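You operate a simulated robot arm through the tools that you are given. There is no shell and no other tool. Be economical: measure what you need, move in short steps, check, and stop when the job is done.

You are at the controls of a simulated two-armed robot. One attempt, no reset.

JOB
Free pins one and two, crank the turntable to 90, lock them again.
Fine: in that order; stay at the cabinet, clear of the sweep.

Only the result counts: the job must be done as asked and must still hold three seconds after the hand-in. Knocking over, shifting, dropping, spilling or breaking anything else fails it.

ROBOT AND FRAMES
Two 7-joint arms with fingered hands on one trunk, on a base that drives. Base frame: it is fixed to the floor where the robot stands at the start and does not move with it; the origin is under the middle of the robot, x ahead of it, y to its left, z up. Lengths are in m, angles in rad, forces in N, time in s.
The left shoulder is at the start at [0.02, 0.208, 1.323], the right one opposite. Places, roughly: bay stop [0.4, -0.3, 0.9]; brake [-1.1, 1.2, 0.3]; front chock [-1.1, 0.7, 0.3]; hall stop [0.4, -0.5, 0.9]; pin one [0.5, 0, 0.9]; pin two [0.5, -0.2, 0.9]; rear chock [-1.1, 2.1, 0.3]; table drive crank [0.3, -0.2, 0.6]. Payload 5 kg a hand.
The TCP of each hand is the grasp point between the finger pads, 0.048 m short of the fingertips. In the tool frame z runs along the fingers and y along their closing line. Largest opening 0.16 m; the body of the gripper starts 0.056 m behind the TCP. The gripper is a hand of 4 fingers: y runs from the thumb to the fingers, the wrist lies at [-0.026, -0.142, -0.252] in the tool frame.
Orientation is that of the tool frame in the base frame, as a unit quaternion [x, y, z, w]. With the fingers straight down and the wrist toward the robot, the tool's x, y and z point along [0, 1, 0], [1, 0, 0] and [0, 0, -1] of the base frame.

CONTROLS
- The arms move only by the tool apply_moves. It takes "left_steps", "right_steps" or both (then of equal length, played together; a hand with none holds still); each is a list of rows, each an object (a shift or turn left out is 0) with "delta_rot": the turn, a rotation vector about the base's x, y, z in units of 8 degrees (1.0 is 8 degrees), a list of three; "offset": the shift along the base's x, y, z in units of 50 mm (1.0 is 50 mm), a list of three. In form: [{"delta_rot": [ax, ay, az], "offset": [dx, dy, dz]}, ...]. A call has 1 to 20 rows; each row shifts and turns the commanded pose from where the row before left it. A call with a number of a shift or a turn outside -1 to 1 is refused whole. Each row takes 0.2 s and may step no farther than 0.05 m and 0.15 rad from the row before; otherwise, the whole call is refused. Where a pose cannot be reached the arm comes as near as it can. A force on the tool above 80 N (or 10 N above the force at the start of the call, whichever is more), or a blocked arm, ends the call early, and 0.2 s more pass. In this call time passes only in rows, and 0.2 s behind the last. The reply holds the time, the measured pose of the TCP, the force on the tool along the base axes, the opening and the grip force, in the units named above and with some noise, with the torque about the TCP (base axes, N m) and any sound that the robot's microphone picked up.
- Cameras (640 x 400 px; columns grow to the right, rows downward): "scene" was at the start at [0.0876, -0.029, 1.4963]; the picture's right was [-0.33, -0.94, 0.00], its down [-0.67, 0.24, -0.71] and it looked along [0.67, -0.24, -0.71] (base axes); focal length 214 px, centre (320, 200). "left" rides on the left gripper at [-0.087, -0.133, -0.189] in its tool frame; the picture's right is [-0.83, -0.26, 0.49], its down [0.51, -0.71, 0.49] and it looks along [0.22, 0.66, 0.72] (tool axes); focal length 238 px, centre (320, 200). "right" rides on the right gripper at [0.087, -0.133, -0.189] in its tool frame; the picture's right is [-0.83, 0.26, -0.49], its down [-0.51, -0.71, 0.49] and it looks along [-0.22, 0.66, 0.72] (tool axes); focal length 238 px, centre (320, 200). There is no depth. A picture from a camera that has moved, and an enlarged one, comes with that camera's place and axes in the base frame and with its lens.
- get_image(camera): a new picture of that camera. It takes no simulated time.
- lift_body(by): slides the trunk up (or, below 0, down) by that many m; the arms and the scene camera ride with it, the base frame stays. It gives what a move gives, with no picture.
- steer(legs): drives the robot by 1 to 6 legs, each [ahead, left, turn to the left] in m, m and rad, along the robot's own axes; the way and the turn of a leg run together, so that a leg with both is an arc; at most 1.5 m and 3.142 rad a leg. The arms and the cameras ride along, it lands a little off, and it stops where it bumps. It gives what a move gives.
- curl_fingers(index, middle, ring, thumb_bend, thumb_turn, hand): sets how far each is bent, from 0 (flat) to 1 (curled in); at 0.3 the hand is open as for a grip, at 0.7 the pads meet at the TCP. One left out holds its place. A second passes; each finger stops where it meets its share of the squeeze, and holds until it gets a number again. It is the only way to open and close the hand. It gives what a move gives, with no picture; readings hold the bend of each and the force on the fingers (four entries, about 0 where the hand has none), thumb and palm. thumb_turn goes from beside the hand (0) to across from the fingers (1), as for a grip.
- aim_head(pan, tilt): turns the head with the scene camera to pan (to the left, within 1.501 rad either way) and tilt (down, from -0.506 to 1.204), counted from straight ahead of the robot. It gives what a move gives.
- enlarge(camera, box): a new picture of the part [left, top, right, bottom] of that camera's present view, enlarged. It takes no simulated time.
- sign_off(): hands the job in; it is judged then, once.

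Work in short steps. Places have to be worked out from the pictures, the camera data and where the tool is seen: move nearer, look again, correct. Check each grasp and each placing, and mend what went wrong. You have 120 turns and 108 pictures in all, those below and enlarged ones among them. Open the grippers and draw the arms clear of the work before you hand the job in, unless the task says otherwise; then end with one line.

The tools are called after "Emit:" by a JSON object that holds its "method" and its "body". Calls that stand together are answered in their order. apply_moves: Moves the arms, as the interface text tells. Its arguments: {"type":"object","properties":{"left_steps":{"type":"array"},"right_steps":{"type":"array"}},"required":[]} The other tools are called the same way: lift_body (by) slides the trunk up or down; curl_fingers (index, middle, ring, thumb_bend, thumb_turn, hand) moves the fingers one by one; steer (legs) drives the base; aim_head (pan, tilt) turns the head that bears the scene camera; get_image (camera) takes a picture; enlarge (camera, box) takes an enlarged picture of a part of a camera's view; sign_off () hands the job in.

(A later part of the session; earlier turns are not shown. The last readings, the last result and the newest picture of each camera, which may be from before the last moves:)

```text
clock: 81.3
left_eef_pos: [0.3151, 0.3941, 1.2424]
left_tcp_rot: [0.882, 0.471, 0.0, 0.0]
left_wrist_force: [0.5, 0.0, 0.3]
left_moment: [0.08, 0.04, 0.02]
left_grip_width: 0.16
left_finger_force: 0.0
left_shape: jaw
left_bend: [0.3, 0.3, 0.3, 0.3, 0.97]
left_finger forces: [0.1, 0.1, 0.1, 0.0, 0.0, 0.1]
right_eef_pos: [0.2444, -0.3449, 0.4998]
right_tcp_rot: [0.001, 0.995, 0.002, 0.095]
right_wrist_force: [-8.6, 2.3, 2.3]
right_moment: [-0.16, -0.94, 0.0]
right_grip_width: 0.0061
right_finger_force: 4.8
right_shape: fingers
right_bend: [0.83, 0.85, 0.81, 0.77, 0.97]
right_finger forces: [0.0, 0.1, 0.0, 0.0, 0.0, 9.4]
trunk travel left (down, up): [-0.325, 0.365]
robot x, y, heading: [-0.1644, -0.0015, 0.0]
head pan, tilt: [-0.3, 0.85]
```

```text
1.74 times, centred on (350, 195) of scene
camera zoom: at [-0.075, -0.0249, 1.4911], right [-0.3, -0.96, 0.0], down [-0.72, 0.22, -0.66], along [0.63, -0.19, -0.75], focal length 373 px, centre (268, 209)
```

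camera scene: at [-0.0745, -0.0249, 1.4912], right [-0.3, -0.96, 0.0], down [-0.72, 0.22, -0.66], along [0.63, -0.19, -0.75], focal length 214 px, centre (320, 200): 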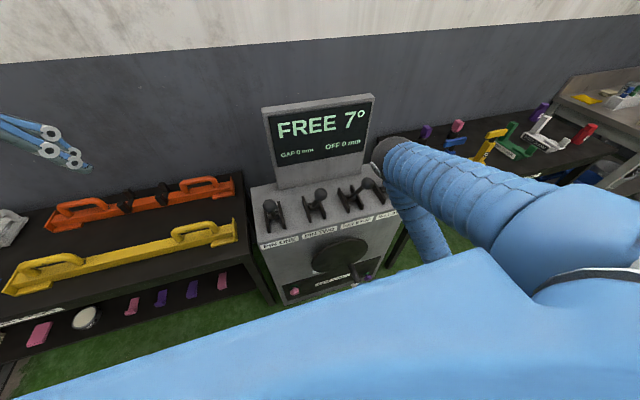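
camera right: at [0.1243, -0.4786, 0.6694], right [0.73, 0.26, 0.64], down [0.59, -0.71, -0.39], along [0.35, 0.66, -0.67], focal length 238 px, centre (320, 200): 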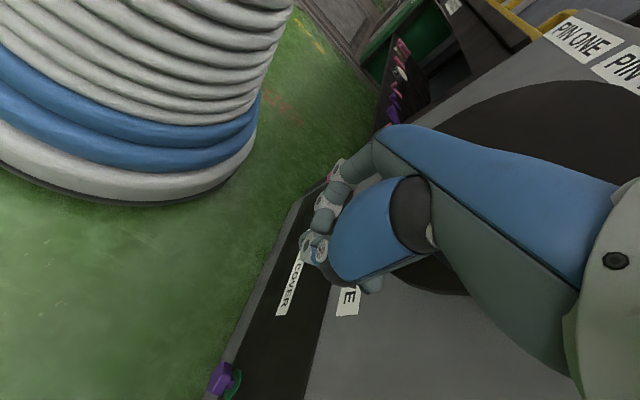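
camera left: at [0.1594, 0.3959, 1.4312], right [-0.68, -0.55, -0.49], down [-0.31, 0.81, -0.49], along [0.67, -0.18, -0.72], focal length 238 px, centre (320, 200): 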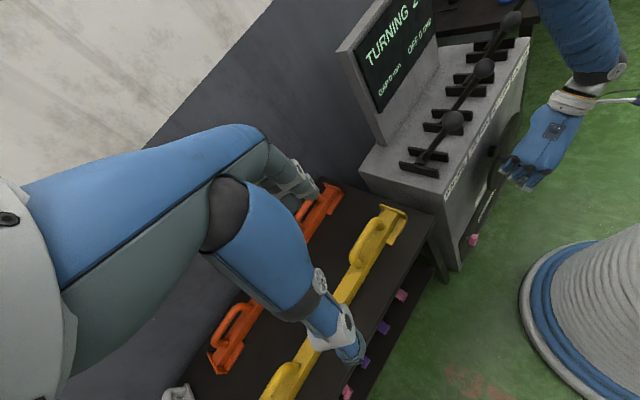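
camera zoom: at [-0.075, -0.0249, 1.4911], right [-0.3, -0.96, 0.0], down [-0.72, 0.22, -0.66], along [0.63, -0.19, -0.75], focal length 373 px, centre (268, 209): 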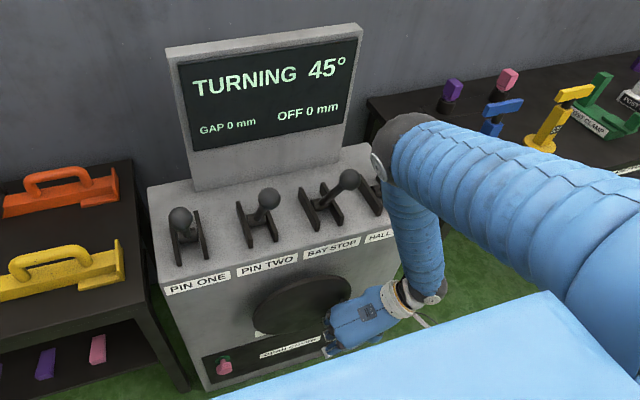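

45° after one turn. I continue down the right side for another ~50° of crank with the palm.

Emit:
{"method": "apply_moves", "body": {"right_steps": [{"offset": [0, 0.005, -0.139]}, {"offset": [0, 0.015, -0.139]}, {"offset": [0, 0.024, -0.137]}, {"offset": [0, 0.034, -0.135]}, {"offset": [0, 0.043, -0.133]}, {"offset": [0, 0.052, -0.129]}, {"offset": [0, 0.061, -0.125]}, {"offset": [0, 0.07, -0.121]}, {"offset": [0, 0.078, -0.116]}, {"offset": [0, 0.086, -0.11]}, {"offset": [0, 0.093, -0.104]}, {"offset": [0, 0.1, -0.097]}, {"offset": [0, 0.107, -0.09]}]}}

Emit:
{"method": "enlarge", "body": {"camera": "scene", "box": [240, 80, 460, 310]}}

Emit:
{"method": "get_image", "body": {"camera": "right"}}

```text
clock: 84.1
left_eef_pos: [0.3157, 0.3958, 1.2423]
left_tcp_rot: [0.882, 0.471, -0.001, 0.0]
left_wrist_force: [-0.3, 0.7, 0.3]
left_moment: [0.02, 0.01, 0.0]
left_grip_width: 0.1596
left_finger_force: 0.0
left_shape: jaw
left_bend: [0.3, 0.3, 0.3, 0.3, 0.97]
left_finger forces: [0.0, 0.1, 0.0, 0.0, 0.0, 0.1]
right_eef_pos: [0.2459, -0.3054, 0.4231]
right_tcp_rot: [-0.001, 0.995, 0.002, 0.098]
right_wrist_force: [-18.8, 4.5, 2.9]
right_moment: [-0.37, -1.81, -0.11]
right_grip_width: 0.0064
right_finger_force: 7.8
right_shape: fingers
right_bend: [0.83, 0.85, 0.81, 0.77, 0.97]
right_finger forces: [0.1, 0.0, 0.0, 0.1, 0.0, 15.9]
trunk travel left (down, up): [-0.325, 0.365]
robot x, y, heading: [-0.1614, -0.0033, 0.004]
head pan, tilt: [-0.3, 0.85]
```

```text
1.74 times, centred on (350, 195) of scene
camera zoom: at [-0.0754, -0.0247, 1.491], right [-0.29, -0.96, 0.0], down [-0.72, 0.22, -0.66], along [0.63, -0.19, -0.75], focal length 373 px, centre (268, 209)
```

zoom: 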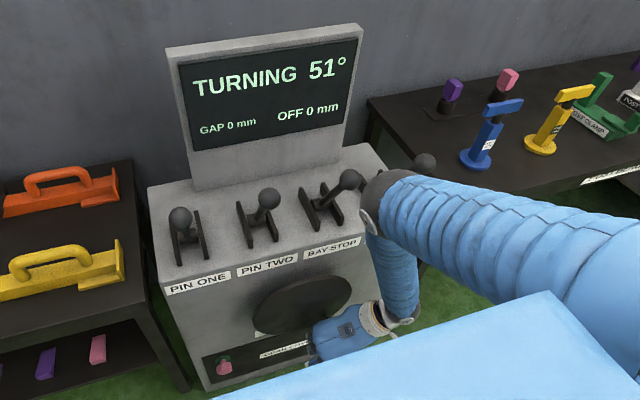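

```text
31 pictures are left
camera right: at [0.1252, -0.4386, 0.5912], right [0.72, 0.26, 0.64], down [0.59, -0.71, -0.39], along [0.35, 0.66, -0.66], focal length 238 px, centre (320, 200)
```

right: 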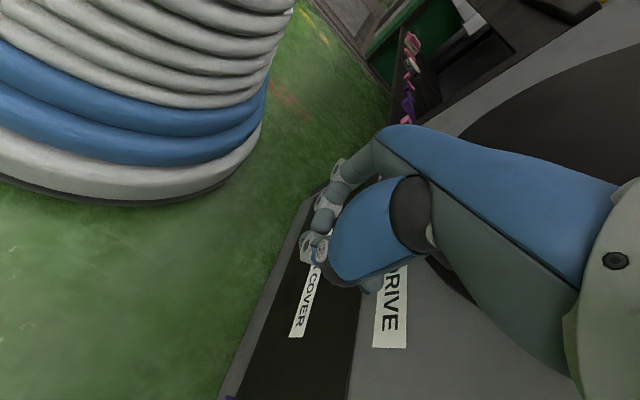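

51°. I raise the hand inside the closed ring so that the thumb and finger V carries the handle, and then continue left along the bottom.

Emit:
{"method": "apply_moves", "body": {"right_steps": [{"offset": [0, -0.1, 0.3]}, {"offset": [0, -0.05, 0.3]}, {"offset": [0, 0, 0.3]}, {"offset": [0, 0.107, -0.09]}, {"offset": [0, 0.113, -0.082]}, {"offset": [0, 0.118, -0.074]}, {"offset": [0, 0.123, -0.065]}, {"offset": [0, 0.127, -0.057]}, {"offset": [0, 0.131, -0.048]}, {"offset": [0, 0.134, -0.038]}, {"offset": [0, 0.137, -0.029]}, {"offset": [0, 0.138, -0.019]}, {"offset": [0, 0.139, -0.01]}, {"offset": [0, 0.14, 0]}, {"offset": [0, 0.139, 0.01]}, {"offset": [0, 0.138, 0.019]}, {"offset": [0, 0.137, 0.029]}, {"offset": [0, 0.134, 0.038]}, {"offset": [0, 0.131, 0.048]}]}}

Emit:
{"method": "enlarge", "body": {"camera": "scene", "box": [240, 80, 460, 310]}}

Emit:
{"method": "get_image", "body": {"camera": "right"}}

```text
clock: 88.1
left_eef_pos: [0.3171, 0.3956, 1.2422]
left_tcp_rot: [0.882, 0.472, -0.001, 0.001]
left_wrist_force: [0.5, 0.3, 0.7]
left_moment: [-0.02, -0.01, -0.02]
left_grip_width: 0.1598
left_finger_force: 0.0
left_shape: jaw
left_bend: [0.3, 0.3, 0.3, 0.3, 0.97]
left_finger forces: [0.0, 0.0, 0.1, 0.0, 0.0, 0.1]
right_eef_pos: [0.2463, -0.2072, 0.4515]
right_tcp_rot: [0.0, 0.995, 0.005, 0.098]
right_wrist_force: [-1.3, 15.2, -0.6]
right_moment: [-0.79, -0.03, 0.68]
right_grip_width: 0.0084
right_finger_force: 7.3
right_shape: fingers
right_bend: [0.84, 0.85, 0.81, 0.77, 0.97]
right_finger forces: [0.0, 0.0, 14.9, 0.1, 0.1, 0.0]
trunk travel left (down, up): [-0.325, 0.365]
robot x, y, heading: [-0.1546, 0.0015, 0.002]
head pan, tilt: [-0.3, 0.85]
```

```text
1.74 times, centred on (350, 195) of scene
camera zoom: at [-0.0747, -0.0239, 1.4912], right [-0.29, -0.96, 0.0], down [-0.72, 0.22, -0.66], along [0.63, -0.19, -0.75], focal length 373 px, centre (268, 209)
```

zoom: 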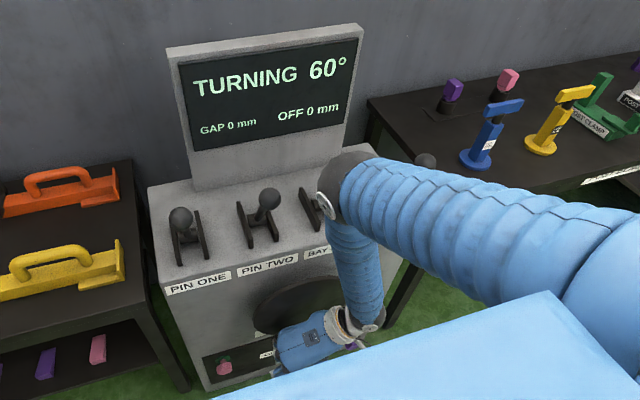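

```text
29 pictures are left
camera right: at [0.1252, -0.3403, 0.6178], right [0.72, 0.25, 0.64], down [0.59, -0.7, -0.39], along [0.35, 0.66, -0.66], focal length 238 px, centre (320, 200)
```

right: 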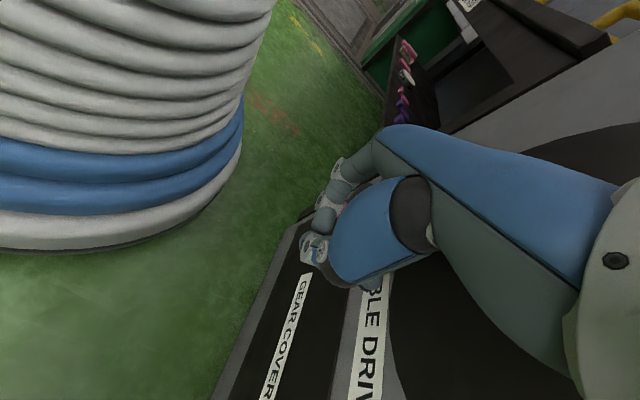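

60°. Up the left side now, tilting back gradually.

Emit:
{"method": "apply_moves", "body": {"right_steps": [{"delta_rot": [0, -0.1, 0], "offset": [0, 0.118, 0.074]}, {"delta_rot": [0, -0.1, 0], "offset": [0, 0.113, 0.082]}, {"delta_rot": [0, -0.1, 0], "offset": [0, 0.107, 0.09]}, {"delta_rot": [0, -0.1, 0], "offset": [0, 0.1, 0.097]}, {"delta_rot": [0, -0.1, 0], "offset": [0, 0.093, 0.104]}, {"delta_rot": [0, -0.1, 0], "offset": [0, 0.086, 0.11]}, {"delta_rot": [0, -0.1, 0], "offset": [0, 0.078, 0.116]}, {"delta_rot": [0, -0.1, 0], "offset": [0, 0.07, 0.121]}, {"delta_rot": [0, -0.1, 0], "offset": [0, 0.061, 0.126]}, {"delta_rot": [0, -0.1, 0], "offset": [0, 0.052, 0.129]}, {"delta_rot": [0, -0.1, 0], "offset": [0, 0.043, 0.133]}, {"delta_rot": [0, -0.1, 0], "offset": [0, 0.034, 0.136]}, {"offset": [0, 0.024, 0.138]}, {"offset": [0, 0.015, 0.139]}, {"offset": [0, 0.005, 0.14]}, {"offset": [0, -0.005, 0.14]}, {"offset": [0, -0.015, 0.139]}, {"offset": [0, -0.024, 0.138]}, {"offset": [0, -0.034, 0.136]}, {"offset": [0, -0.043, 0.133]}]}}

Emit:
{"method": "get_image", "body": {"camera": "left"}}

```text
clock: 90.1
left_eef_pos: [0.3181, 0.3954, 1.2407]
left_tcp_rot: [0.882, 0.472, -0.002, 0.0]
left_wrist_force: [-0.7, 0.6, -0.5]
left_moment: [0.0, -0.01, -0.02]
left_grip_width: 0.1598
left_finger_force: 0.0
left_shape: jaw
left_bend: [0.3, 0.3, 0.3, 0.3, 0.97]
left_finger forces: [0.0, 0.0, 0.0, 0.1, 0.0, 0.1]
right_eef_pos: [0.2451, -0.1698, 0.4875]
right_tcp_rot: [-0.001, 0.988, 0.0, 0.152]
right_wrist_force: [15.5, 15.8, -45.8]
right_moment: [-0.62, 2.13, 0.44]
right_grip_width: 0.0085
right_finger_force: 22.5
right_shape: fingers
right_bend: [0.84, 0.84, 0.78, 0.77, 0.97]
right_finger forces: [0.0, 8.3, 36.5, 0.0, 0.0, 0.1]
trunk travel left (down, up): [-0.325, 0.365]
robot x, y, heading: [-0.1622, -0.0007, 0.002]
head pan, tilt: [-0.3, 0.85]
stopped in row 9 (right hand): the force on the tool passed its limit (the readings are from after the stop); the commanded pose is now the measured one
```

```text
28 pictures are left
camera left: at [0.1613, 0.397, 1.4304], right [-0.68, -0.55, -0.48], down [-0.31, 0.81, -0.49], along [0.66, -0.18, -0.72], focal length 238 px, centre (320, 200)
```

left: 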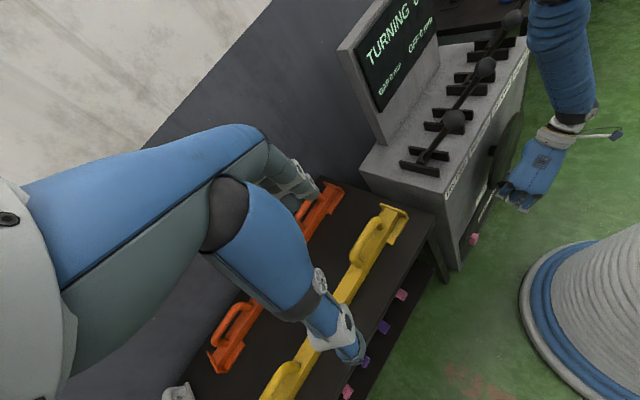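

The force limit tripped at crank angle about 140°. I resume from there a little slower, 3.3° per row.

Emit:
{"method": "apply_moves", "body": {"right_steps": [{"offset": [0, 0.07, 0.09]}, {"offset": [0, 0.064, 0.096]}, {"offset": [0, 0.058, 0.1]}, {"offset": [0, 0.052, 0.103]}, {"offset": [0, 0.046, 0.106]}, {"delta_rot": [0, -0.08, 0], "offset": [0, 0.039, 0.109]}, {"delta_rot": [0, -0.08, 0], "offset": [0, 0.033, 0.111]}, {"delta_rot": [0, -0.08, 0], "offset": [0, 0.026, 0.113]}, {"delta_rot": [0, -0.08, 0], "offset": [0, 0.019, 0.114]}, {"offset": [0, 0.013, 0.115]}, {"offset": [0, 0.006, 0.116]}, {"offset": [0, 0, 0.116]}, {"offset": [0, -0.007, 0.116]}, {"offset": [0, -0.013, 0.115]}, {"offset": [0, -0.02, 0.114]}, {"offset": [0, -0.026, 0.113]}, {"offset": [0, -0.033, 0.111]}, {"offset": [0, -0.039, 0.109]}, {"offset": [0, -0.046, 0.107]}]}}

Emit:
{"method": "enlarge", "body": {"camera": "scene", "box": [240, 80, 460, 310]}}

```text
clock: 94.1
left_eef_pos: [0.3163, 0.3946, 1.242]
left_tcp_rot: [0.882, 0.471, -0.001, 0.001]
left_wrist_force: [0.2, 0.3, -0.4]
left_moment: [-0.02, -0.01, 0.01]
left_grip_width: 0.16
left_finger_force: 0.0
left_shape: jaw
left_bend: [0.3, 0.3, 0.3, 0.3, 0.97]
left_finger forces: [0.0, 0.0, 0.0, 0.0, 0.0, 0.0]
right_eef_pos: [0.2425, -0.1594, 0.5922]
right_tcp_rot: [0.0, 0.984, -0.001, 0.176]
right_wrist_force: [-1.1, 2.6, 0.1]
right_moment: [-0.18, -0.01, 0.14]
right_grip_width: 0.0088
right_finger_force: 1.3
right_shape: fingers
right_bend: [0.84, 0.85, 0.81, 0.77, 0.97]
right_finger forces: [0.0, 0.0, 3.2, 0.0, 0.0, 0.1]
trunk travel left (down, up): [-0.325, 0.365]
robot x, y, heading: [-0.1571, -0.0009, -0.002]
head pan, tilt: [-0.3, 0.85]
```

```text
1.74 times, centred on (350, 195) of scene
camera zoom: at [-0.0747, -0.0245, 1.4912], right [-0.3, -0.96, 0.0], down [-0.72, 0.22, -0.66], along [0.63, -0.2, -0.75], focal length 373 px, centre (268, 209)
```

zoom: 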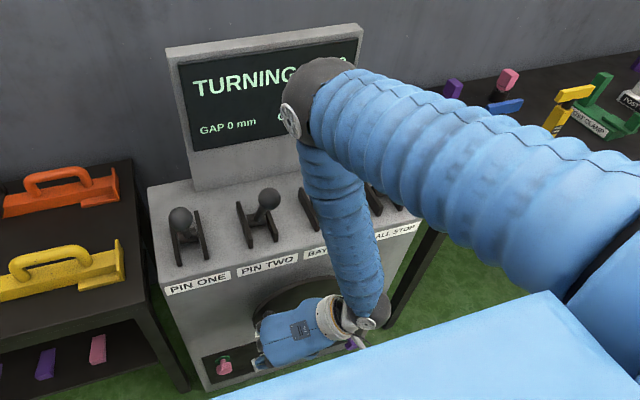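

Continuing over the top to about 283° crank angle.

Emit:
{"method": "apply_moves", "body": {"right_steps": [{"offset": [0, -0.059, 0.127]}, {"offset": [0, -0.068, 0.122]}, {"offset": [0, -0.076, 0.117]}, {"offset": [0, -0.084, 0.112]}, {"offset": [0, -0.092, 0.105]}, {"offset": [0, -0.099, 0.099]}, {"offset": [0, -0.105, 0.092]}, {"offset": [0, -0.111, 0.084]}, {"offset": [0, -0.117, 0.076]}, {"offset": [0, -0.122, 0.068]}, {"offset": [0, -0.126, 0.059]}, {"offset": [0, -0.13, 0.05]}, {"offset": [0, -0.134, 0.041]}, {"offset": [0, -0.136, 0.031]}, {"offset": [0, -0.138, 0.022]}, {"offset": [0, -0.139, 0.012]}, {"offset": [0, -0.14, 0.002]}, {"offset": [0, -0.139, -0.007]}, {"offset": [0, -0.139, -0.017]}, {"offset": [0, -0.137, -0.027]}]}}

Emit:
{"method": "enlarge", "body": {"camera": "scene", "box": [240, 80, 460, 310]}}

```text
clock: 98.3
left_eef_pos: [0.3156, 0.3966, 1.241]
left_tcp_rot: [0.882, 0.47, -0.001, 0.0]
left_wrist_force: [0.4, 0.4, -0.9]
left_moment: [-0.01, -0.02, -0.01]
left_grip_width: 0.1596
left_finger_force: 0.1
left_shape: jaw
left_bend: [0.3, 0.3, 0.3, 0.3, 0.97]
left_finger forces: [0.1, 0.0, 0.1, 0.1, 0.0, 0.0]
right_eef_pos: [0.2424, -0.2741, 0.6523]
right_tcp_rot: [0.001, 0.984, -0.002, 0.176]
right_wrist_force: [-2.4, 23.2, -1.1]
right_moment: [-1.36, -0.15, 0.94]
right_grip_width: 0.0086
right_finger_force: 11.5
right_shape: fingers
right_bend: [0.84, 0.85, 0.81, 0.77, 0.97]
right_finger forces: [0.0, 0.7, 22.9, 0.0, 0.0, 0.1]
trunk travel left (down, up): [-0.325, 0.365]
robot x, y, heading: [-0.1604, -0.0035, 0.007]
head pan, tilt: [-0.3, 0.85]
```

```text
1.74 times, centred on (350, 195) of scene
camera zoom: at [-0.0749, -0.0226, 1.4913], right [-0.29, -0.96, 0.0], down [-0.72, 0.22, -0.66], along [0.63, -0.2, -0.75], focal length 373 px, centre (268, 209)
```

zoom: 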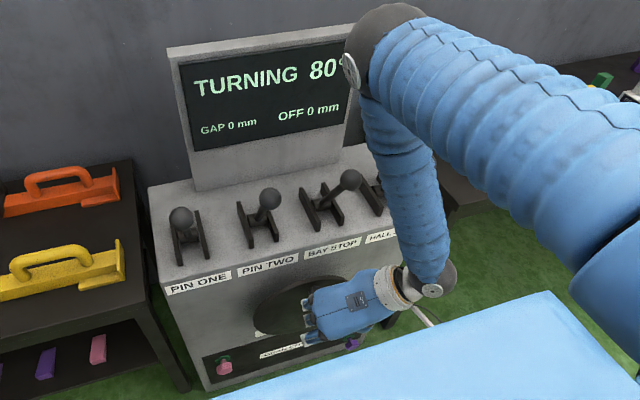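

80°. Ten degrees remain, i.e. 80° of crank; I continue right and down with a gentle hand-over to the palm.

Emit:
{"method": "apply_moves", "body": {"right_steps": [{"offset": [0, -0.137, -0.08]}, {"offset": [0, -0.134, -0.088]}, {"offset": [0, -0.131, -0.1]}, {"offset": [0, -0.127, -0.105]}, {"offset": [0, -0.123, -0.108]}, {"offset": [0, -0.118, -0.11]}, {"offset": [0, -0.113, -0.11]}, {"offset": [0, -0.107, -0.11]}, {"offset": [0, -0.1, -0.11]}, {"offset": [0, -0.093, -0.11]}, {"offset": [0, -0.086, -0.112]}]}}

Emit:
{"method": "enlarge", "body": {"camera": "scene", "box": [240, 80, 460, 310]}}

```text
clock: 100.7
left_eef_pos: [0.3155, 0.3958, 1.243]
left_tcp_rot: [0.882, 0.471, -0.001, 0.001]
left_wrist_force: [0.2, 0.6, 0.2]
left_moment: [-0.04, 0.0, 0.01]
left_grip_width: 0.1598
left_finger_force: 0.2
left_shape: jaw
left_bend: [0.3, 0.3, 0.3, 0.3, 0.97]
left_finger forces: [0.0, 0.0, 0.0, 0.1, 0.1, 0.0]
right_eef_pos: [0.2433, -0.3394, 0.5927]
right_tcp_rot: [0.001, 0.984, -0.002, 0.176]
right_wrist_force: [1.1, 4.4, 5.8]
right_moment: [-0.27, 0.23, -0.1]
right_grip_width: 0.0088
right_finger_force: 3.9
right_shape: fingers
right_bend: [0.84, 0.85, 0.81, 0.77, 0.97]
right_finger forces: [0.1, 0.1, 0.0, 0.0, 0.0, 7.9]
trunk travel left (down, up): [-0.325, 0.365]
robot x, y, heading: [-0.1618, 0.0004, -0.004]
head pan, tilt: [-0.3, 0.85]
```

```text
1.74 times, centred on (350, 195) of scene
camera zoom: at [-0.075, -0.0237, 1.4912], right [-0.29, -0.96, 0.0], down [-0.72, 0.22, -0.66], along [0.63, -0.2, -0.75], focal length 373 px, centre (268, 209)
```

zoom: 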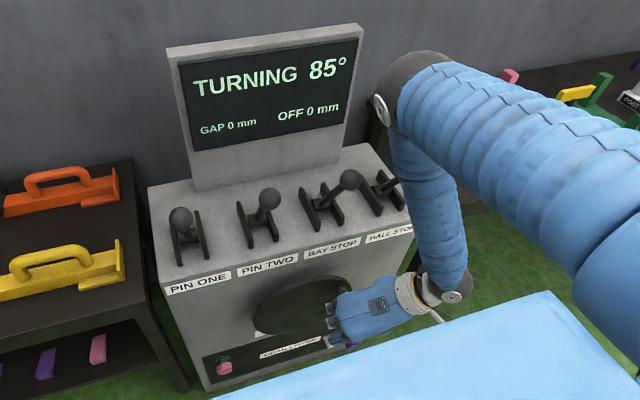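

85°. Six more 4° rows, then check.

Emit:
{"method": "apply_moves", "body": {"right_steps": [{"offset": [0, -0.086, -0.11]}, {"offset": [0, -0.078, -0.116]}, {"offset": [0, -0.07, -0.121]}, {"offset": [0, -0.061, -0.125]}, {"offset": [0, -0.052, -0.129]}, {"offset": [0, -0.043, -0.133]}]}}

Emit:
{"method": "enlarge", "body": {"camera": "scene", "box": [260, 80, 400, 170]}}

```text
clock: 102.1
left_eef_pos: [0.3164, 0.3946, 1.2415]
left_tcp_rot: [0.882, 0.471, 0.0, 0.0]
left_wrist_force: [-0.6, -0.3, 0.1]
left_moment: [0.02, 0.02, 0.01]
left_grip_width: 0.1598
left_finger_force: 0.1
left_shape: jaw
left_bend: [0.3, 0.3, 0.3, 0.3, 0.97]
left_finger forces: [0.0, 0.0, 0.0, 0.0, 0.0, 0.0]
right_eef_pos: [0.2423, -0.3605, 0.5565]
right_tcp_rot: [0.001, 0.985, -0.003, 0.175]
right_wrist_force: [-0.9, -1.1, 0.5]
right_moment: [0.05, -0.04, 0.0]
right_grip_width: 0.0088
right_finger_force: 0.2
right_shape: fingers
right_bend: [0.84, 0.85, 0.81, 0.77, 0.97]
right_finger forces: [0.0, 0.0, 0.1, 0.1, 0.0, 0.1]
trunk travel left (down, up): [-0.325, 0.365]
robot x, y, heading: [-0.1616, 0.0004, 0.005]
head pan, tilt: [-0.3, 0.85]
```

```text
4.44 times, centred on (330, 125) of scene
camera zoom: at [-0.0745, -0.0249, 1.491], right [-0.3, -0.96, 0.0], down [-0.72, 0.22, -0.66], along [0.63, -0.19, -0.75], focal length 953 px, centre (276, 533)
```

zoom: 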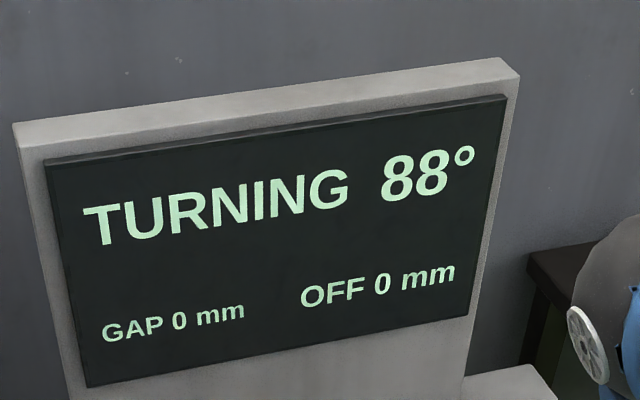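

88° with no load on the palm. I advance slowly, 2° per row for six rows, so as not to overrun.

Emit:
{"method": "apply_moves", "body": {"right_steps": [{"offset": [0, -0.016, -0.068]}, {"offset": [0, -0.014, -0.068]}, {"offset": [0, -0.012, -0.069]}, {"offset": [0, -0.01, -0.069]}, {"offset": [0, -0.008, -0.069]}, {"offset": [0, -0.005, -0.07]}]}}

Emit:
{"method": "enlarge", "body": {"camera": "scene", "box": [260, 80, 400, 170]}}

```text
clock: 103.5
left_eef_pos: [0.3153, 0.3957, 1.2415]
left_tcp_rot: [0.882, 0.471, -0.001, 0.0]
left_wrist_force: [0.4, 0.3, -0.2]
left_moment: [0.0, -0.02, -0.03]
left_grip_width: 0.1597
left_finger_force: 0.1
left_shape: jaw
left_bend: [0.3, 0.3, 0.3, 0.3, 0.97]
left_finger forces: [0.0, 0.1, 0.1, 0.1, 0.1, 0.0]
right_eef_pos: [0.244, -0.3598, 0.5368]
right_tcp_rot: [0.001, 0.984, -0.001, 0.176]
right_wrist_force: [0.3, -0.3, 0.2]
right_moment: [0.0, 0.01, -0.01]
right_grip_width: 0.0087
right_finger_force: 0.2
right_shape: fingers
right_bend: [0.84, 0.85, 0.81, 0.77, 0.97]
right_finger forces: [0.0, 0.1, 0.0, 0.0, 0.1, 0.0]
trunk travel left (down, up): [-0.325, 0.365]
robot x, y, heading: [-0.1641, -0.0006, -0.004]
head pan, tilt: [-0.3, 0.85]
```

```text
4.44 times, centred on (330, 125) of scene
camera zoom: at [-0.0745, -0.0249, 1.4912], right [-0.3, -0.96, 0.0], down [-0.72, 0.22, -0.66], along [0.63, -0.19, -0.75], focal length 953 px, centre (276, 533)
```

zoom: 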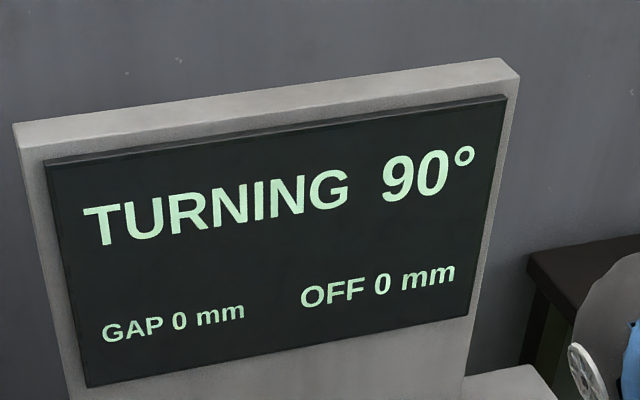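

It shows 90° but still "TURNING" with no hand load, so I hold still a moment and re-read.

Emit:
{"method": "apply_moves", "body": {"right_steps": [{"offset": [0, 0, 0]}, {"offset": [0, 0, 0]}, {"offset": [0, 0, 0]}]}}

Emit:
{"method": "enlarge", "body": {"camera": "scene", "box": [260, 80, 400, 170]}}

```text
clock: 104.3
left_eef_pos: [0.3167, 0.3949, 1.2414]
left_tcp_rot: [0.882, 0.471, -0.001, 0.001]
left_wrist_force: [-0.3, 0.4, -0.5]
left_moment: [0.02, -0.03, 0.03]
left_grip_width: 0.1598
left_finger_force: 0.2
left_shape: jaw
left_bend: [0.3, 0.3, 0.3, 0.3, 0.97]
left_finger forces: [0.0, 0.0, 0.0, 0.1, 0.1, 0.0]
right_eef_pos: [0.2436, -0.3614, 0.5372]
right_tcp_rot: [0.0, 0.985, -0.001, 0.175]
right_wrist_force: [-0.4, -0.7, 0.2]
right_moment: [-0.01, -0.01, -0.01]
right_grip_width: 0.0087
right_finger_force: 0.2
right_shape: fingers
right_bend: [0.84, 0.85, 0.81, 0.77, 0.97]
right_finger forces: [0.0, 0.0, 0.1, 0.1, 0.0, 0.0]
trunk travel left (down, up): [-0.325, 0.365]
robot x, y, heading: [-0.1562, 0.003, 0.0]
head pan, tilt: [-0.3, 0.85]
```

```text
4.44 times, centred on (330, 125) of scene
camera zoom: at [-0.0745, -0.0249, 1.4912], right [-0.3, -0.96, 0.0], down [-0.72, 0.22, -0.66], along [0.63, -0.19, -0.75], focal length 953 px, centre (276, 533)
```

zoom: 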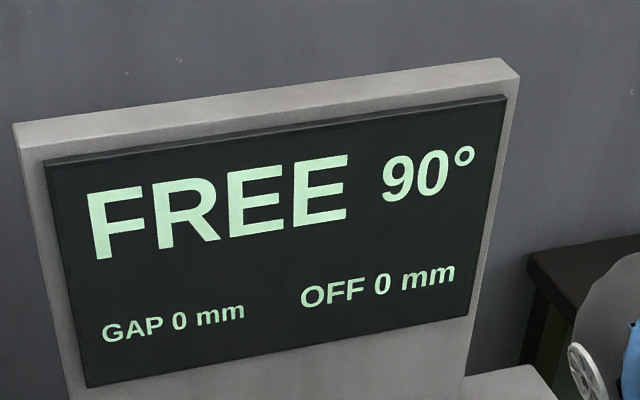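

FREE at 90°, at rest. I open the hand and withdraw axially off the handle, then up the way I came.

Emit:
{"method": "curl_fingers", "body": {"hand": "right", "index": 0.42, "middle": 0.42, "ring": 0.42, "thumb_bend": 0.42}}

Emit:
{"method": "apply_moves", "body": {"right_steps": [{"offset": [-0.5, 0, 0]}, {"offset": [-0.6, 0, 0]}, {"offset": [-0.6, 0, 0]}, {"offset": [-0.6, 0, 0]}, {"offset": [0, 0, 0.8]}, {"offset": [0, 0, 0.9]}, {"offset": [0.2, 0, 0.9]}, {"offset": [0.4, 0, 0.9]}, {"offset": [0.4, 0, 0.9]}, {"offset": [0.3, 0, 0.9]}, {"offset": [0.1, 0, 0.9]}, {"offset": [0, 0, 0.9]}, {"offset": [0, 0, 0.9]}, {"offset": [0, 0, 0.9]}, {"offset": [0, 0, 0.9]}, {"offset": [0, 0, 0.9]}, {"offset": [0, 0, 0.9]}]}}

Emit:
{"method": "get_image", "body": {"camera": "scene"}}

```text
clock: 105.3
left_eef_pos: [0.3149, 0.3944, 1.2423]
left_tcp_rot: [0.882, 0.471, -0.001, 0.001]
left_wrist_force: [0.2, 0.2, 0.1]
left_moment: [-0.01, -0.04, 0.03]
left_grip_width: 0.1597
left_finger_force: 0.1
left_shape: jaw
left_bend: [0.3, 0.3, 0.3, 0.3, 0.97]
left_finger forces: [0.0, 0.0, 0.1, 0.0, 0.1, 0.0]
right_eef_pos: [0.2434, -0.3608, 0.5369]
right_tcp_rot: [0.001, 0.984, -0.001, 0.176]
right_wrist_force: [0.3, -0.3, -0.1]
right_moment: [0.01, 0.01, -0.01]
right_grip_width: 0.1227
right_finger_force: 0.0
right_shape: fingers
right_bend: [0.42, 0.42, 0.42, 0.42, 0.97]
right_finger forces: [0.0, 0.0, 0.1, 0.0, 0.1, 0.0]
trunk travel left (down, up): [-0.325, 0.365]
robot x, y, heading: [-0.1646, -0.0007, -0.005]
head pan, tilt: [-0.3, 0.85]
```

```text
clock: 108.9
left_eef_pos: [0.3153, 0.396, 1.2421]
left_tcp_rot: [0.882, 0.471, 0.0, 0.001]
left_wrist_force: [-1.6, 0.7, -0.2]
left_moment: [-0.02, -0.09, 0.02]
left_grip_width: 0.1599
left_finger_force: 0.0
left_shape: jaw
left_bend: [0.3, 0.3, 0.3, 0.3, 0.97]
left_finger forces: [0.0, 0.0, 0.1, 0.1, 0.0, 0.0]
right_eef_pos: [0.1961, -0.3584, 1.118]
right_tcp_rot: [0.001, 0.985, -0.002, 0.174]
right_wrist_force: [0.4, 1.1, 0.6]
right_moment: [-0.06, -0.06, -0.02]
right_grip_width: 0.1229
right_finger_force: 0.0
right_shape: fingers
right_bend: [0.42, 0.42, 0.42, 0.42, 0.97]
right_finger forces: [0.1, 0.0, 0.0, 0.1, 0.0, 0.0]
trunk travel left (down, up): [-0.325, 0.365]
robot x, y, heading: [-0.157, -0.0012, -0.002]
head pan, tilt: [-0.3, 0.85]
```

```text
21 pictures are left
camera scene: at [-0.0763, -0.0237, 1.4913], right [-0.29, -0.96, 0.0], down [-0.72, 0.22, -0.66], along [0.63, -0.2, -0.75], focal length 214 px, centre (320, 200)
```

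scene: 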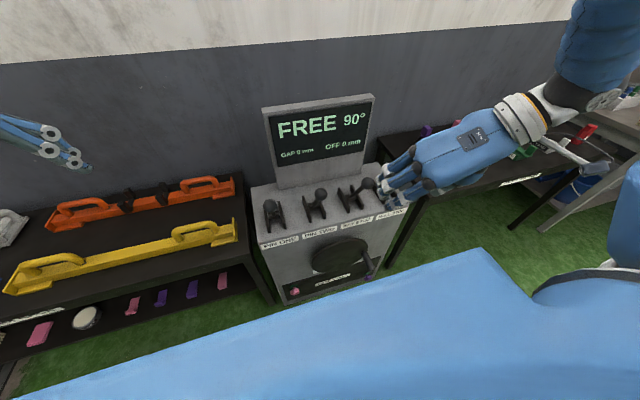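

All levers are intact and the table is steady at 90°. Now to re-lock: I bring the hand to straddle pin one (knob near 0.345, 0, 1.0).

Emit:
{"method": "apply_moves", "body": {"right_steps": [{"offset": [0.33, 0.89, 0]}, {"offset": [0.33, 0.89, 0]}, {"offset": [0.33, 0.89, 0]}, {"offset": [0.33, 0.89, 0]}, {"offset": [0.33, 0.89, 0]}, {"offset": [0.33, 0.89, 0]}, {"offset": [0.33, 0.89, 0]}, {"offset": [0.33, 0.87, 0]}]}}

Emit:
{"method": "get_image", "body": {"camera": "right"}}

```text
clock: 110.7
left_eef_pos: [0.3167, 0.3968, 1.2422]
left_tcp_rot: [0.882, 0.471, -0.001, 0.001]
left_wrist_force: [0.7, 1.9, -1.0]
left_moment: [-0.09, 0.06, -0.03]
left_grip_width: 0.16
left_finger_force: 0.1
left_shape: jaw
left_bend: [0.3, 0.3, 0.3, 0.3, 0.97]
left_finger forces: [0.0, 0.1, 0.1, 0.1, 0.0, 0.0]
right_eef_pos: [0.3311, -0.0023, 1.1167]
right_tcp_rot: [0.001, 0.985, -0.002, 0.175]
right_wrist_force: [-0.3, 1.7, -0.5]
right_moment: [-0.13, 0.04, -0.01]
right_grip_width: 0.1234
right_finger_force: 0.0
right_shape: fingers
right_bend: [0.42, 0.42, 0.42, 0.42, 0.97]
right_finger forces: [0.0, 0.1, 0.0, 0.0, 0.0, 0.0]
trunk travel left (down, up): [-0.325, 0.365]
robot x, y, heading: [-0.1606, 0.0001, 0.002]
head pan, tilt: [-0.3, 0.85]
```

```text
20 pictures are left
camera right: at [0.1843, -0.1351, 1.2646], right [0.62, 0.26, 0.74], down [0.64, -0.71, -0.28], along [0.46, 0.65, -0.61], focal length 238 px, centre (320, 200)
```

right: 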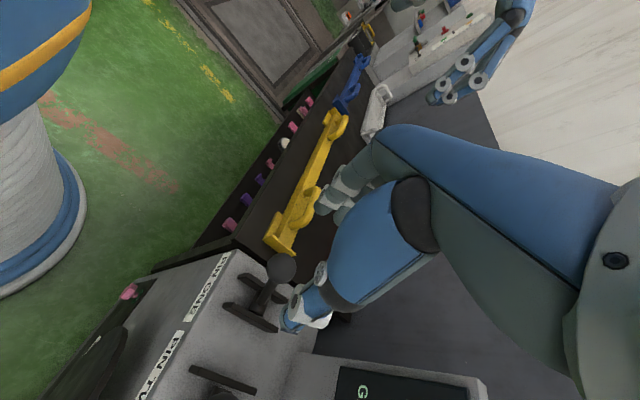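

The knob sits at about (0.357, -0.004, 1.005), between thumb and fingers. I lower onto it and close.

Emit:
{"method": "apply_moves", "body": {"right_steps": [{"offset": [0.2, 0, -0.67]}, {"offset": [0.2, 0, -0.67]}, {"offset": [0.2, 0, -0.67]}, {"offset": [0.2, 0, -0.67]}]}}

Emit:
{"method": "curl_fingers", "body": {"hand": "right", "index": 0.8, "middle": 0.8, "ring": 0.8, "thumb_bend": 0.75}}

```text
clock: 111.7
left_eef_pos: [0.3181, 0.3944, 1.2405]
left_tcp_rot: [0.882, 0.471, -0.001, 0.0]
left_wrist_force: [0.3, -0.7, 0.5]
left_moment: [0.0, 0.1, -0.01]
left_grip_width: 0.1597
left_finger_force: 0.1
left_shape: jaw
left_bend: [0.3, 0.3, 0.3, 0.3, 0.97]
left_finger forces: [0.0, 0.0, 0.0, 0.0, 0.0, 0.0]
right_eef_pos: [0.3716, -0.0059, 0.984]
right_tcp_rot: [0.0, 0.985, 0.0, 0.175]
right_wrist_force: [0.5, -0.1, 0.8]
right_moment: [0.02, 0.11, 0.04]
right_grip_width: 0.1232
right_finger_force: 0.0
right_shape: fingers
right_bend: [0.42, 0.42, 0.42, 0.42, 0.97]
right_finger forces: [0.0, 0.1, 0.0, 0.0, 0.1, 0.0]
trunk travel left (down, up): [-0.325, 0.365]
robot x, y, heading: [-0.1597, -0.0024, -0.001]
head pan, tilt: [-0.3, 0.85]
```

```text
clock: 112.7
left_eef_pos: [0.3172, 0.3955, 1.2409]
left_tcp_rot: [0.882, 0.471, 0.0, 0.0]
left_wrist_force: [0.4, -0.6, -0.3]
left_moment: [0.02, 0.0, 0.01]
left_grip_width: 0.1598
left_finger_force: 0.1
left_shape: jaw
left_bend: [0.3, 0.3, 0.3, 0.3, 0.97]
left_finger forces: [0.0, 0.0, 0.0, 0.1, 0.1, 0.0]
right_eef_pos: [0.3693, -0.0048, 0.9843]
right_tcp_rot: [0.0, 0.985, -0.001, 0.175]
right_wrist_force: [1.6, 7.8, -5.1]
right_moment: [0.44, 0.01, 0.33]
right_grip_width: 0.0074
right_finger_force: 11.4
right_shape: fingers
right_bend: [0.71, 0.67, 0.8, 0.73, 0.97]
right_finger forces: [8.6, 8.7, 0.1, 0.0, 6.1, 0.0]
trunk travel left (down, up): [-0.325, 0.365]
robot x, y, heading: [-0.1624, -0.0006, -0.003]
head pan, tilt: [-0.3, 0.85]
```

Pin one is gripped. I push it over along its arc toward the panel.

Emit:
{"method": "apply_moves", "body": {"right_steps": [{"delta_rot": [0, -0.15, 0], "offset": [0.392, 0, 0.198]}, {"delta_rot": [0, -0.15, 0], "offset": [0.414, 0, 0.144]}, {"delta_rot": [0, -0.15, 0], "offset": [0.43, 0, 0.082]}, {"delta_rot": [0, -0.15, 0], "offset": [0.436, 0, 0.024]}, {"delta_rot": [0, -0.15, 0], "offset": [0.438, 0, -0.038]}, {"delta_rot": [0, -0.15, 0], "offset": [0.426, 0, -0.1]}, {"delta_rot": [0, -0.15, 0], "offset": [0.41, 0, -0.156]}, {"delta_rot": [0, -0.15, 0], "offset": [0.382, 0, -0.212]}]}}

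Emit:
{"method": "enlarge", "body": {"camera": "left", "box": [340, 0, 560, 200]}}

```text
clock: 114.4
left_eef_pos: [0.312, 0.3954, 1.2439]
left_tcp_rot: [0.881, 0.472, 0.001, 0.0]
left_wrist_force: [0.8, -0.2, 0.0]
left_moment: [0.08, 0.0, 0.01]
left_grip_width: 0.1596
left_finger_force: 0.1
left_shape: jaw
left_bend: [0.3, 0.3, 0.3, 0.3, 0.97]
left_finger forces: [0.1, 0.1, 0.0, 0.0, 0.0, 0.0]
right_eef_pos: [0.5153, 0.001, 0.9879]
right_tcp_rot: [-0.001, 0.969, 0.007, 0.248]
right_wrist_force: [-30.1, 1.3, 34.8]
right_moment: [-1.09, 4.28, 0.01]
right_grip_width: 0.0075
right_finger_force: 80.8
right_shape: fingers
right_bend: [0.72, 0.68, 0.68, 0.75, 0.96]
right_finger forces: [50.8, 8.2, 43.4, 0.0, 60.4, 0.1]
trunk travel left (down, up): [-0.325, 0.365]
robot x, y, heading: [-0.1606, -0.0019, 0.0]
head pan, tilt: [-0.3, 0.85]
stopped in row 8 (right hand): the force on the tool passed its limit (the readings are from after the stop); the commanded pose is now the measured one
```

```text
2.00 times, centred on (450, 100) of left
camera zoom: at [0.1536, 0.3964, 1.4319], right [-0.68, -0.55, -0.49], down [-0.31, 0.81, -0.49], along [0.67, -0.18, -0.72], focal length 477 px, centre (60, 400)
```

zoom: 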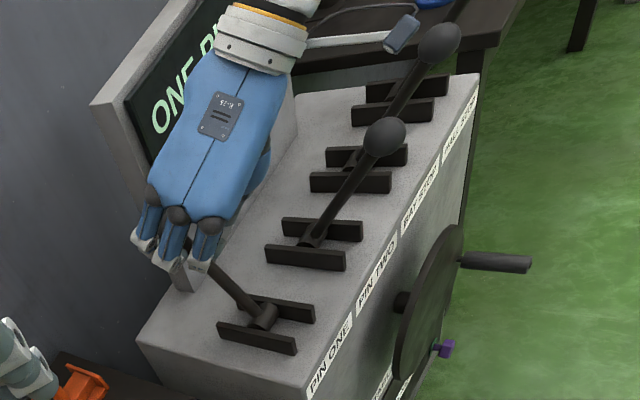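

The display shows "ONE P…", and the lever is over at its end. I open and back off along the approach line, then check.

Emit:
{"method": "curl_fingers", "body": {"hand": "right", "index": 0.42, "middle": 0.42, "ring": 0.42, "thumb_bend": 0.42}}

Emit:
{"method": "apply_moves", "body": {"right_steps": [{"offset": [-0.35, 0, 0.6]}, {"offset": [-0.35, 0, 0.6]}, {"offset": [-0.35, 0, 0.6]}, {"offset": [-0.35, 0, 0.6]}, {"offset": [-0.4, -0.8, 0.1]}, {"offset": [-0.4, -0.8, 0]}, {"offset": [-0.4, -0.8, 0]}, {"offset": [-0.4, -0.72, 0]}, {"offset": [-0.4, 0, 0]}]}}

Emit:
{"method": "get_image", "body": {"camera": "right"}}

Emit:
{"method": "enlarge", "body": {"camera": "scene", "box": [240, 80, 420, 240]}}

```text
clock: 115.4
left_eef_pos: [0.3155, 0.3965, 1.2429]
left_tcp_rot: [0.882, 0.472, 0.001, -0.001]
left_wrist_force: [-1.4, 1.0, 0.0]
left_moment: [0.03, -0.05, 0.03]
left_grip_width: 0.16
left_finger_force: 0.1
left_shape: jaw
left_bend: [0.3, 0.3, 0.3, 0.3, 0.97]
left_finger forces: [0.0, 0.0, 0.1, 0.0, 0.0, 0.0]
right_eef_pos: [0.5209, -0.0021, 0.985]
right_tcp_rot: [-0.001, 0.969, 0.004, 0.247]
right_wrist_force: [0.0, 0.2, 0.8]
right_moment: [0.02, -0.02, -0.02]
right_grip_width: 0.123
right_finger_force: 0.1
right_shape: fingers
right_bend: [0.42, 0.42, 0.42, 0.42, 0.97]
right_finger forces: [0.0, 0.0, 0.1, 0.0, 0.0, 0.0]
trunk travel left (down, up): [-0.325, 0.365]
robot x, y, heading: [-0.1619, 0.0014, 0.004]
head pan, tilt: [-0.3, 0.85]
```

```text
clock: 117.4
left_eef_pos: [0.3145, 0.3967, 1.2413]
left_tcp_rot: [0.882, 0.471, 0.0, 0.001]
left_wrist_force: [-1.2, 0.9, 0.2]
left_moment: [-0.1, -0.06, 0.03]
left_grip_width: 0.16
left_finger_force: 0.0
left_shape: jaw
left_bend: [0.3, 0.3, 0.3, 0.3, 0.97]
left_finger forces: [0.0, 0.0, 0.1, 0.0, 0.0, 0.0]
right_eef_pos: [0.3501, -0.1582, 1.1106]
right_tcp_rot: [-0.002, 0.969, 0.003, 0.248]
right_wrist_force: [-0.4, -0.2, 0.1]
right_moment: [-0.07, -0.04, -0.01]
right_grip_width: 0.1229
right_finger_force: 0.1
right_shape: fingers
right_bend: [0.42, 0.42, 0.42, 0.42, 0.97]
right_finger forces: [0.1, 0.0, 0.1, 0.1, 0.0, 0.1]
trunk travel left (down, up): [-0.325, 0.365]
robot x, y, heading: [-0.1622, 0.0004, -0.001]
head pan, tilt: [-0.3, 0.85]
```

```text
18 pictures are left
camera right: at [0.1849, -0.2924, 1.2348], right [0.5, 0.26, 0.83], down [0.68, -0.7, -0.19], along [0.53, 0.66, -0.53], focal length 238 px, centre (320, 200)
```

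right: 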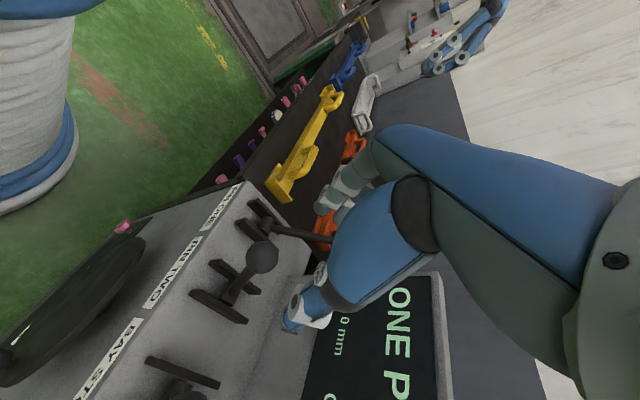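

```text
2.50 times, centred on (330, 160) of scene
camera zoom: at [-0.0757, -0.0231, 1.4913], right [-0.29, -0.96, 0.0], down [-0.72, 0.22, -0.66], along [0.63, -0.19, -0.75], focal length 536 px, centre (295, 300)
```

zoom: 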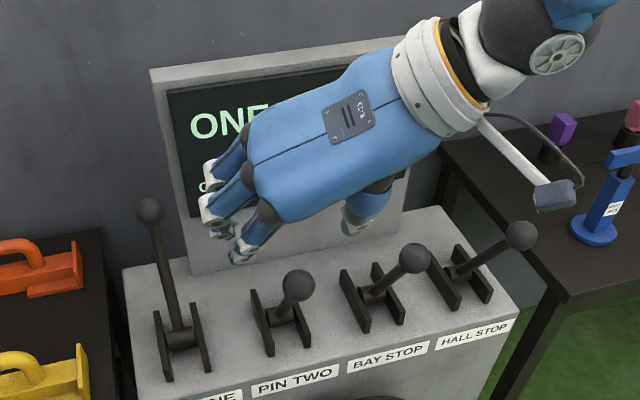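

Pin one is home. Pin two's knob is at about (0.353, -0.162, 1.005); same grasp and push there.

Emit:
{"method": "apply_moves", "body": {"right_steps": [{"delta_rot": [0, 0.28, 0], "offset": [0, -0.02, -0.5]}, {"delta_rot": [0, 0.28, 0], "offset": [0.1, -0.02, -0.6]}, {"delta_rot": [0, 0.28, 0], "offset": [0.15, 0, -0.7]}, {"delta_rot": [0, 0.28, 0], "offset": [0.15, 0, -0.73]}]}}

Emit:
{"method": "curl_fingers", "body": {"hand": "right", "index": 0.8, "middle": 0.8, "ring": 0.8, "thumb_bend": 0.75}}

Emit:
{"method": "apply_moves", "body": {"right_steps": [{"delta_rot": [0, -0.15, 0], "offset": [0.392, 0, 0.198]}, {"delta_rot": [0, -0.15, 0], "offset": [0.414, 0, 0.144]}, {"delta_rot": [0, -0.15, 0], "offset": [0.43, 0, 0.082]}, {"delta_rot": [0, -0.15, 0], "offset": [0.436, 0, 0.024]}, {"delta_rot": [0, -0.15, 0], "offset": [0.438, 0, -0.038]}, {"delta_rot": [0, -0.15, 0], "offset": [0.426, 0, -0.1]}, {"delta_rot": [0, -0.15, 0], "offset": [0.41, 0, -0.156]}, {"delta_rot": [0, -0.15, 0], "offset": [0.382, 0, -0.212]}]}}

Emit:
{"method": "enlarge", "body": {"camera": "left", "box": [340, 0, 560, 200]}}

```text
clock: 118.4
left_eef_pos: [0.3176, 0.3951, 1.2412]
left_tcp_rot: [0.882, 0.472, -0.001, 0.0]
left_wrist_force: [0.6, 0.0, -0.6]
left_moment: [-0.04, 0.11, 0.01]
left_grip_width: 0.1596
left_finger_force: 0.0
left_shape: jaw
left_bend: [0.3, 0.3, 0.3, 0.3, 0.97]
left_finger forces: [0.1, 0.0, 0.0, 0.0, 0.0, 0.0]
right_eef_pos: [0.3721, -0.1586, 0.9848]
right_tcp_rot: [-0.002, 0.985, 0.003, 0.17]
right_wrist_force: [1.1, -0.8, 0.7]
right_moment: [-0.04, 0.11, 0.01]
right_grip_width: 0.123
right_finger_force: 0.2
right_shape: fingers
right_bend: [0.42, 0.42, 0.42, 0.42, 0.97]
right_finger forces: [0.0, 0.0, 0.1, 0.1, 0.0, 0.1]
trunk travel left (down, up): [-0.325, 0.365]
robot x, y, heading: [-0.1626, 0.0016, 0.001]
head pan, tilt: [-0.3, 0.85]
```

```text
clock: 119.4
left_eef_pos: [0.3168, 0.3954, 1.2408]
left_tcp_rot: [0.881, 0.473, -0.001, 0.0]
left_wrist_force: [0.3, 0.5, -0.2]
left_moment: [-0.04, -0.03, -0.01]
left_grip_width: 0.1601
left_finger_force: 0.1
left_shape: jaw
left_bend: [0.3, 0.3, 0.3, 0.3, 0.97]
left_finger forces: [0.0, 0.0, 0.0, 0.1, 0.0, 0.1]
right_eef_pos: [0.3712, -0.1602, 0.9837]
right_tcp_rot: [-0.001, 0.985, 0.003, 0.171]
right_wrist_force: [4.2, -7.0, -7.5]
right_moment: [0.39, -0.05, 0.37]
right_grip_width: 0.0093
right_finger_force: 16.5
right_shape: fingers
right_bend: [0.72, 0.71, 0.8, 0.71, 0.97]
right_finger forces: [6.6, 7.7, 0.0, 0.0, 19.3, 0.0]
trunk travel left (down, up): [-0.325, 0.365]
robot x, y, heading: [-0.1608, -0.0003, -0.0]
head pan, tilt: [-0.3, 0.85]
```

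```text
clock: 121.2
left_eef_pos: [0.3155, 0.392, 1.2426]
left_tcp_rot: [0.882, 0.471, 0.0, -0.001]
left_wrist_force: [1.0, -0.5, -0.9]
left_moment: [-0.01, 0.05, -0.02]
left_grip_width: 0.1596
left_finger_force: 0.1
left_shape: jaw
left_bend: [0.3, 0.3, 0.3, 0.3, 0.97]
left_finger forces: [0.1, 0.1, 0.1, 0.1, 0.1, 0.0]
right_eef_pos: [0.5362, -0.1648, 0.9823]
right_tcp_rot: [0.001, 0.967, 0.002, 0.254]
right_wrist_force: [-19.8, -37.0, 28.4]
right_moment: [-1.47, 4.0, -0.39]
right_grip_width: 0.0226
right_finger_force: 75.8
right_shape: fingers
right_bend: [0.71, 0.72, 0.73, 0.75, 0.9]
right_finger forces: [11.8, 1.3, 58.4, 0.0, 79.8, 0.0]
trunk travel left (down, up): [-0.325, 0.365]
robot x, y, heading: [-0.1615, 0.0026, -0.002]
head pan, tilt: [-0.3, 0.85]
```

```text
2.00 times, centred on (450, 100) of left
camera zoom: at [0.1574, 0.3937, 1.4319], right [-0.68, -0.55, -0.49], down [-0.31, 0.82, -0.49], along [0.67, -0.18, -0.72], focal length 477 px, centre (60, 400)
```

zoom: 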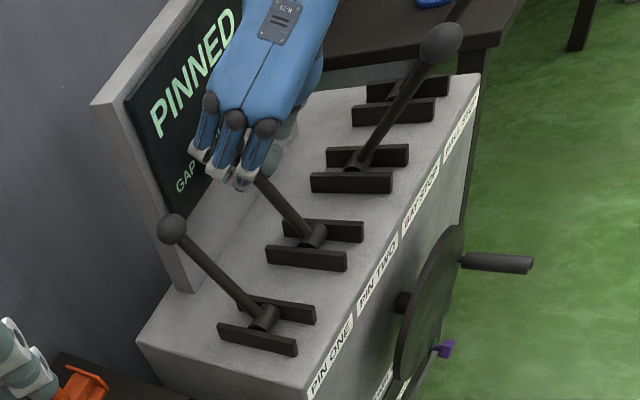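

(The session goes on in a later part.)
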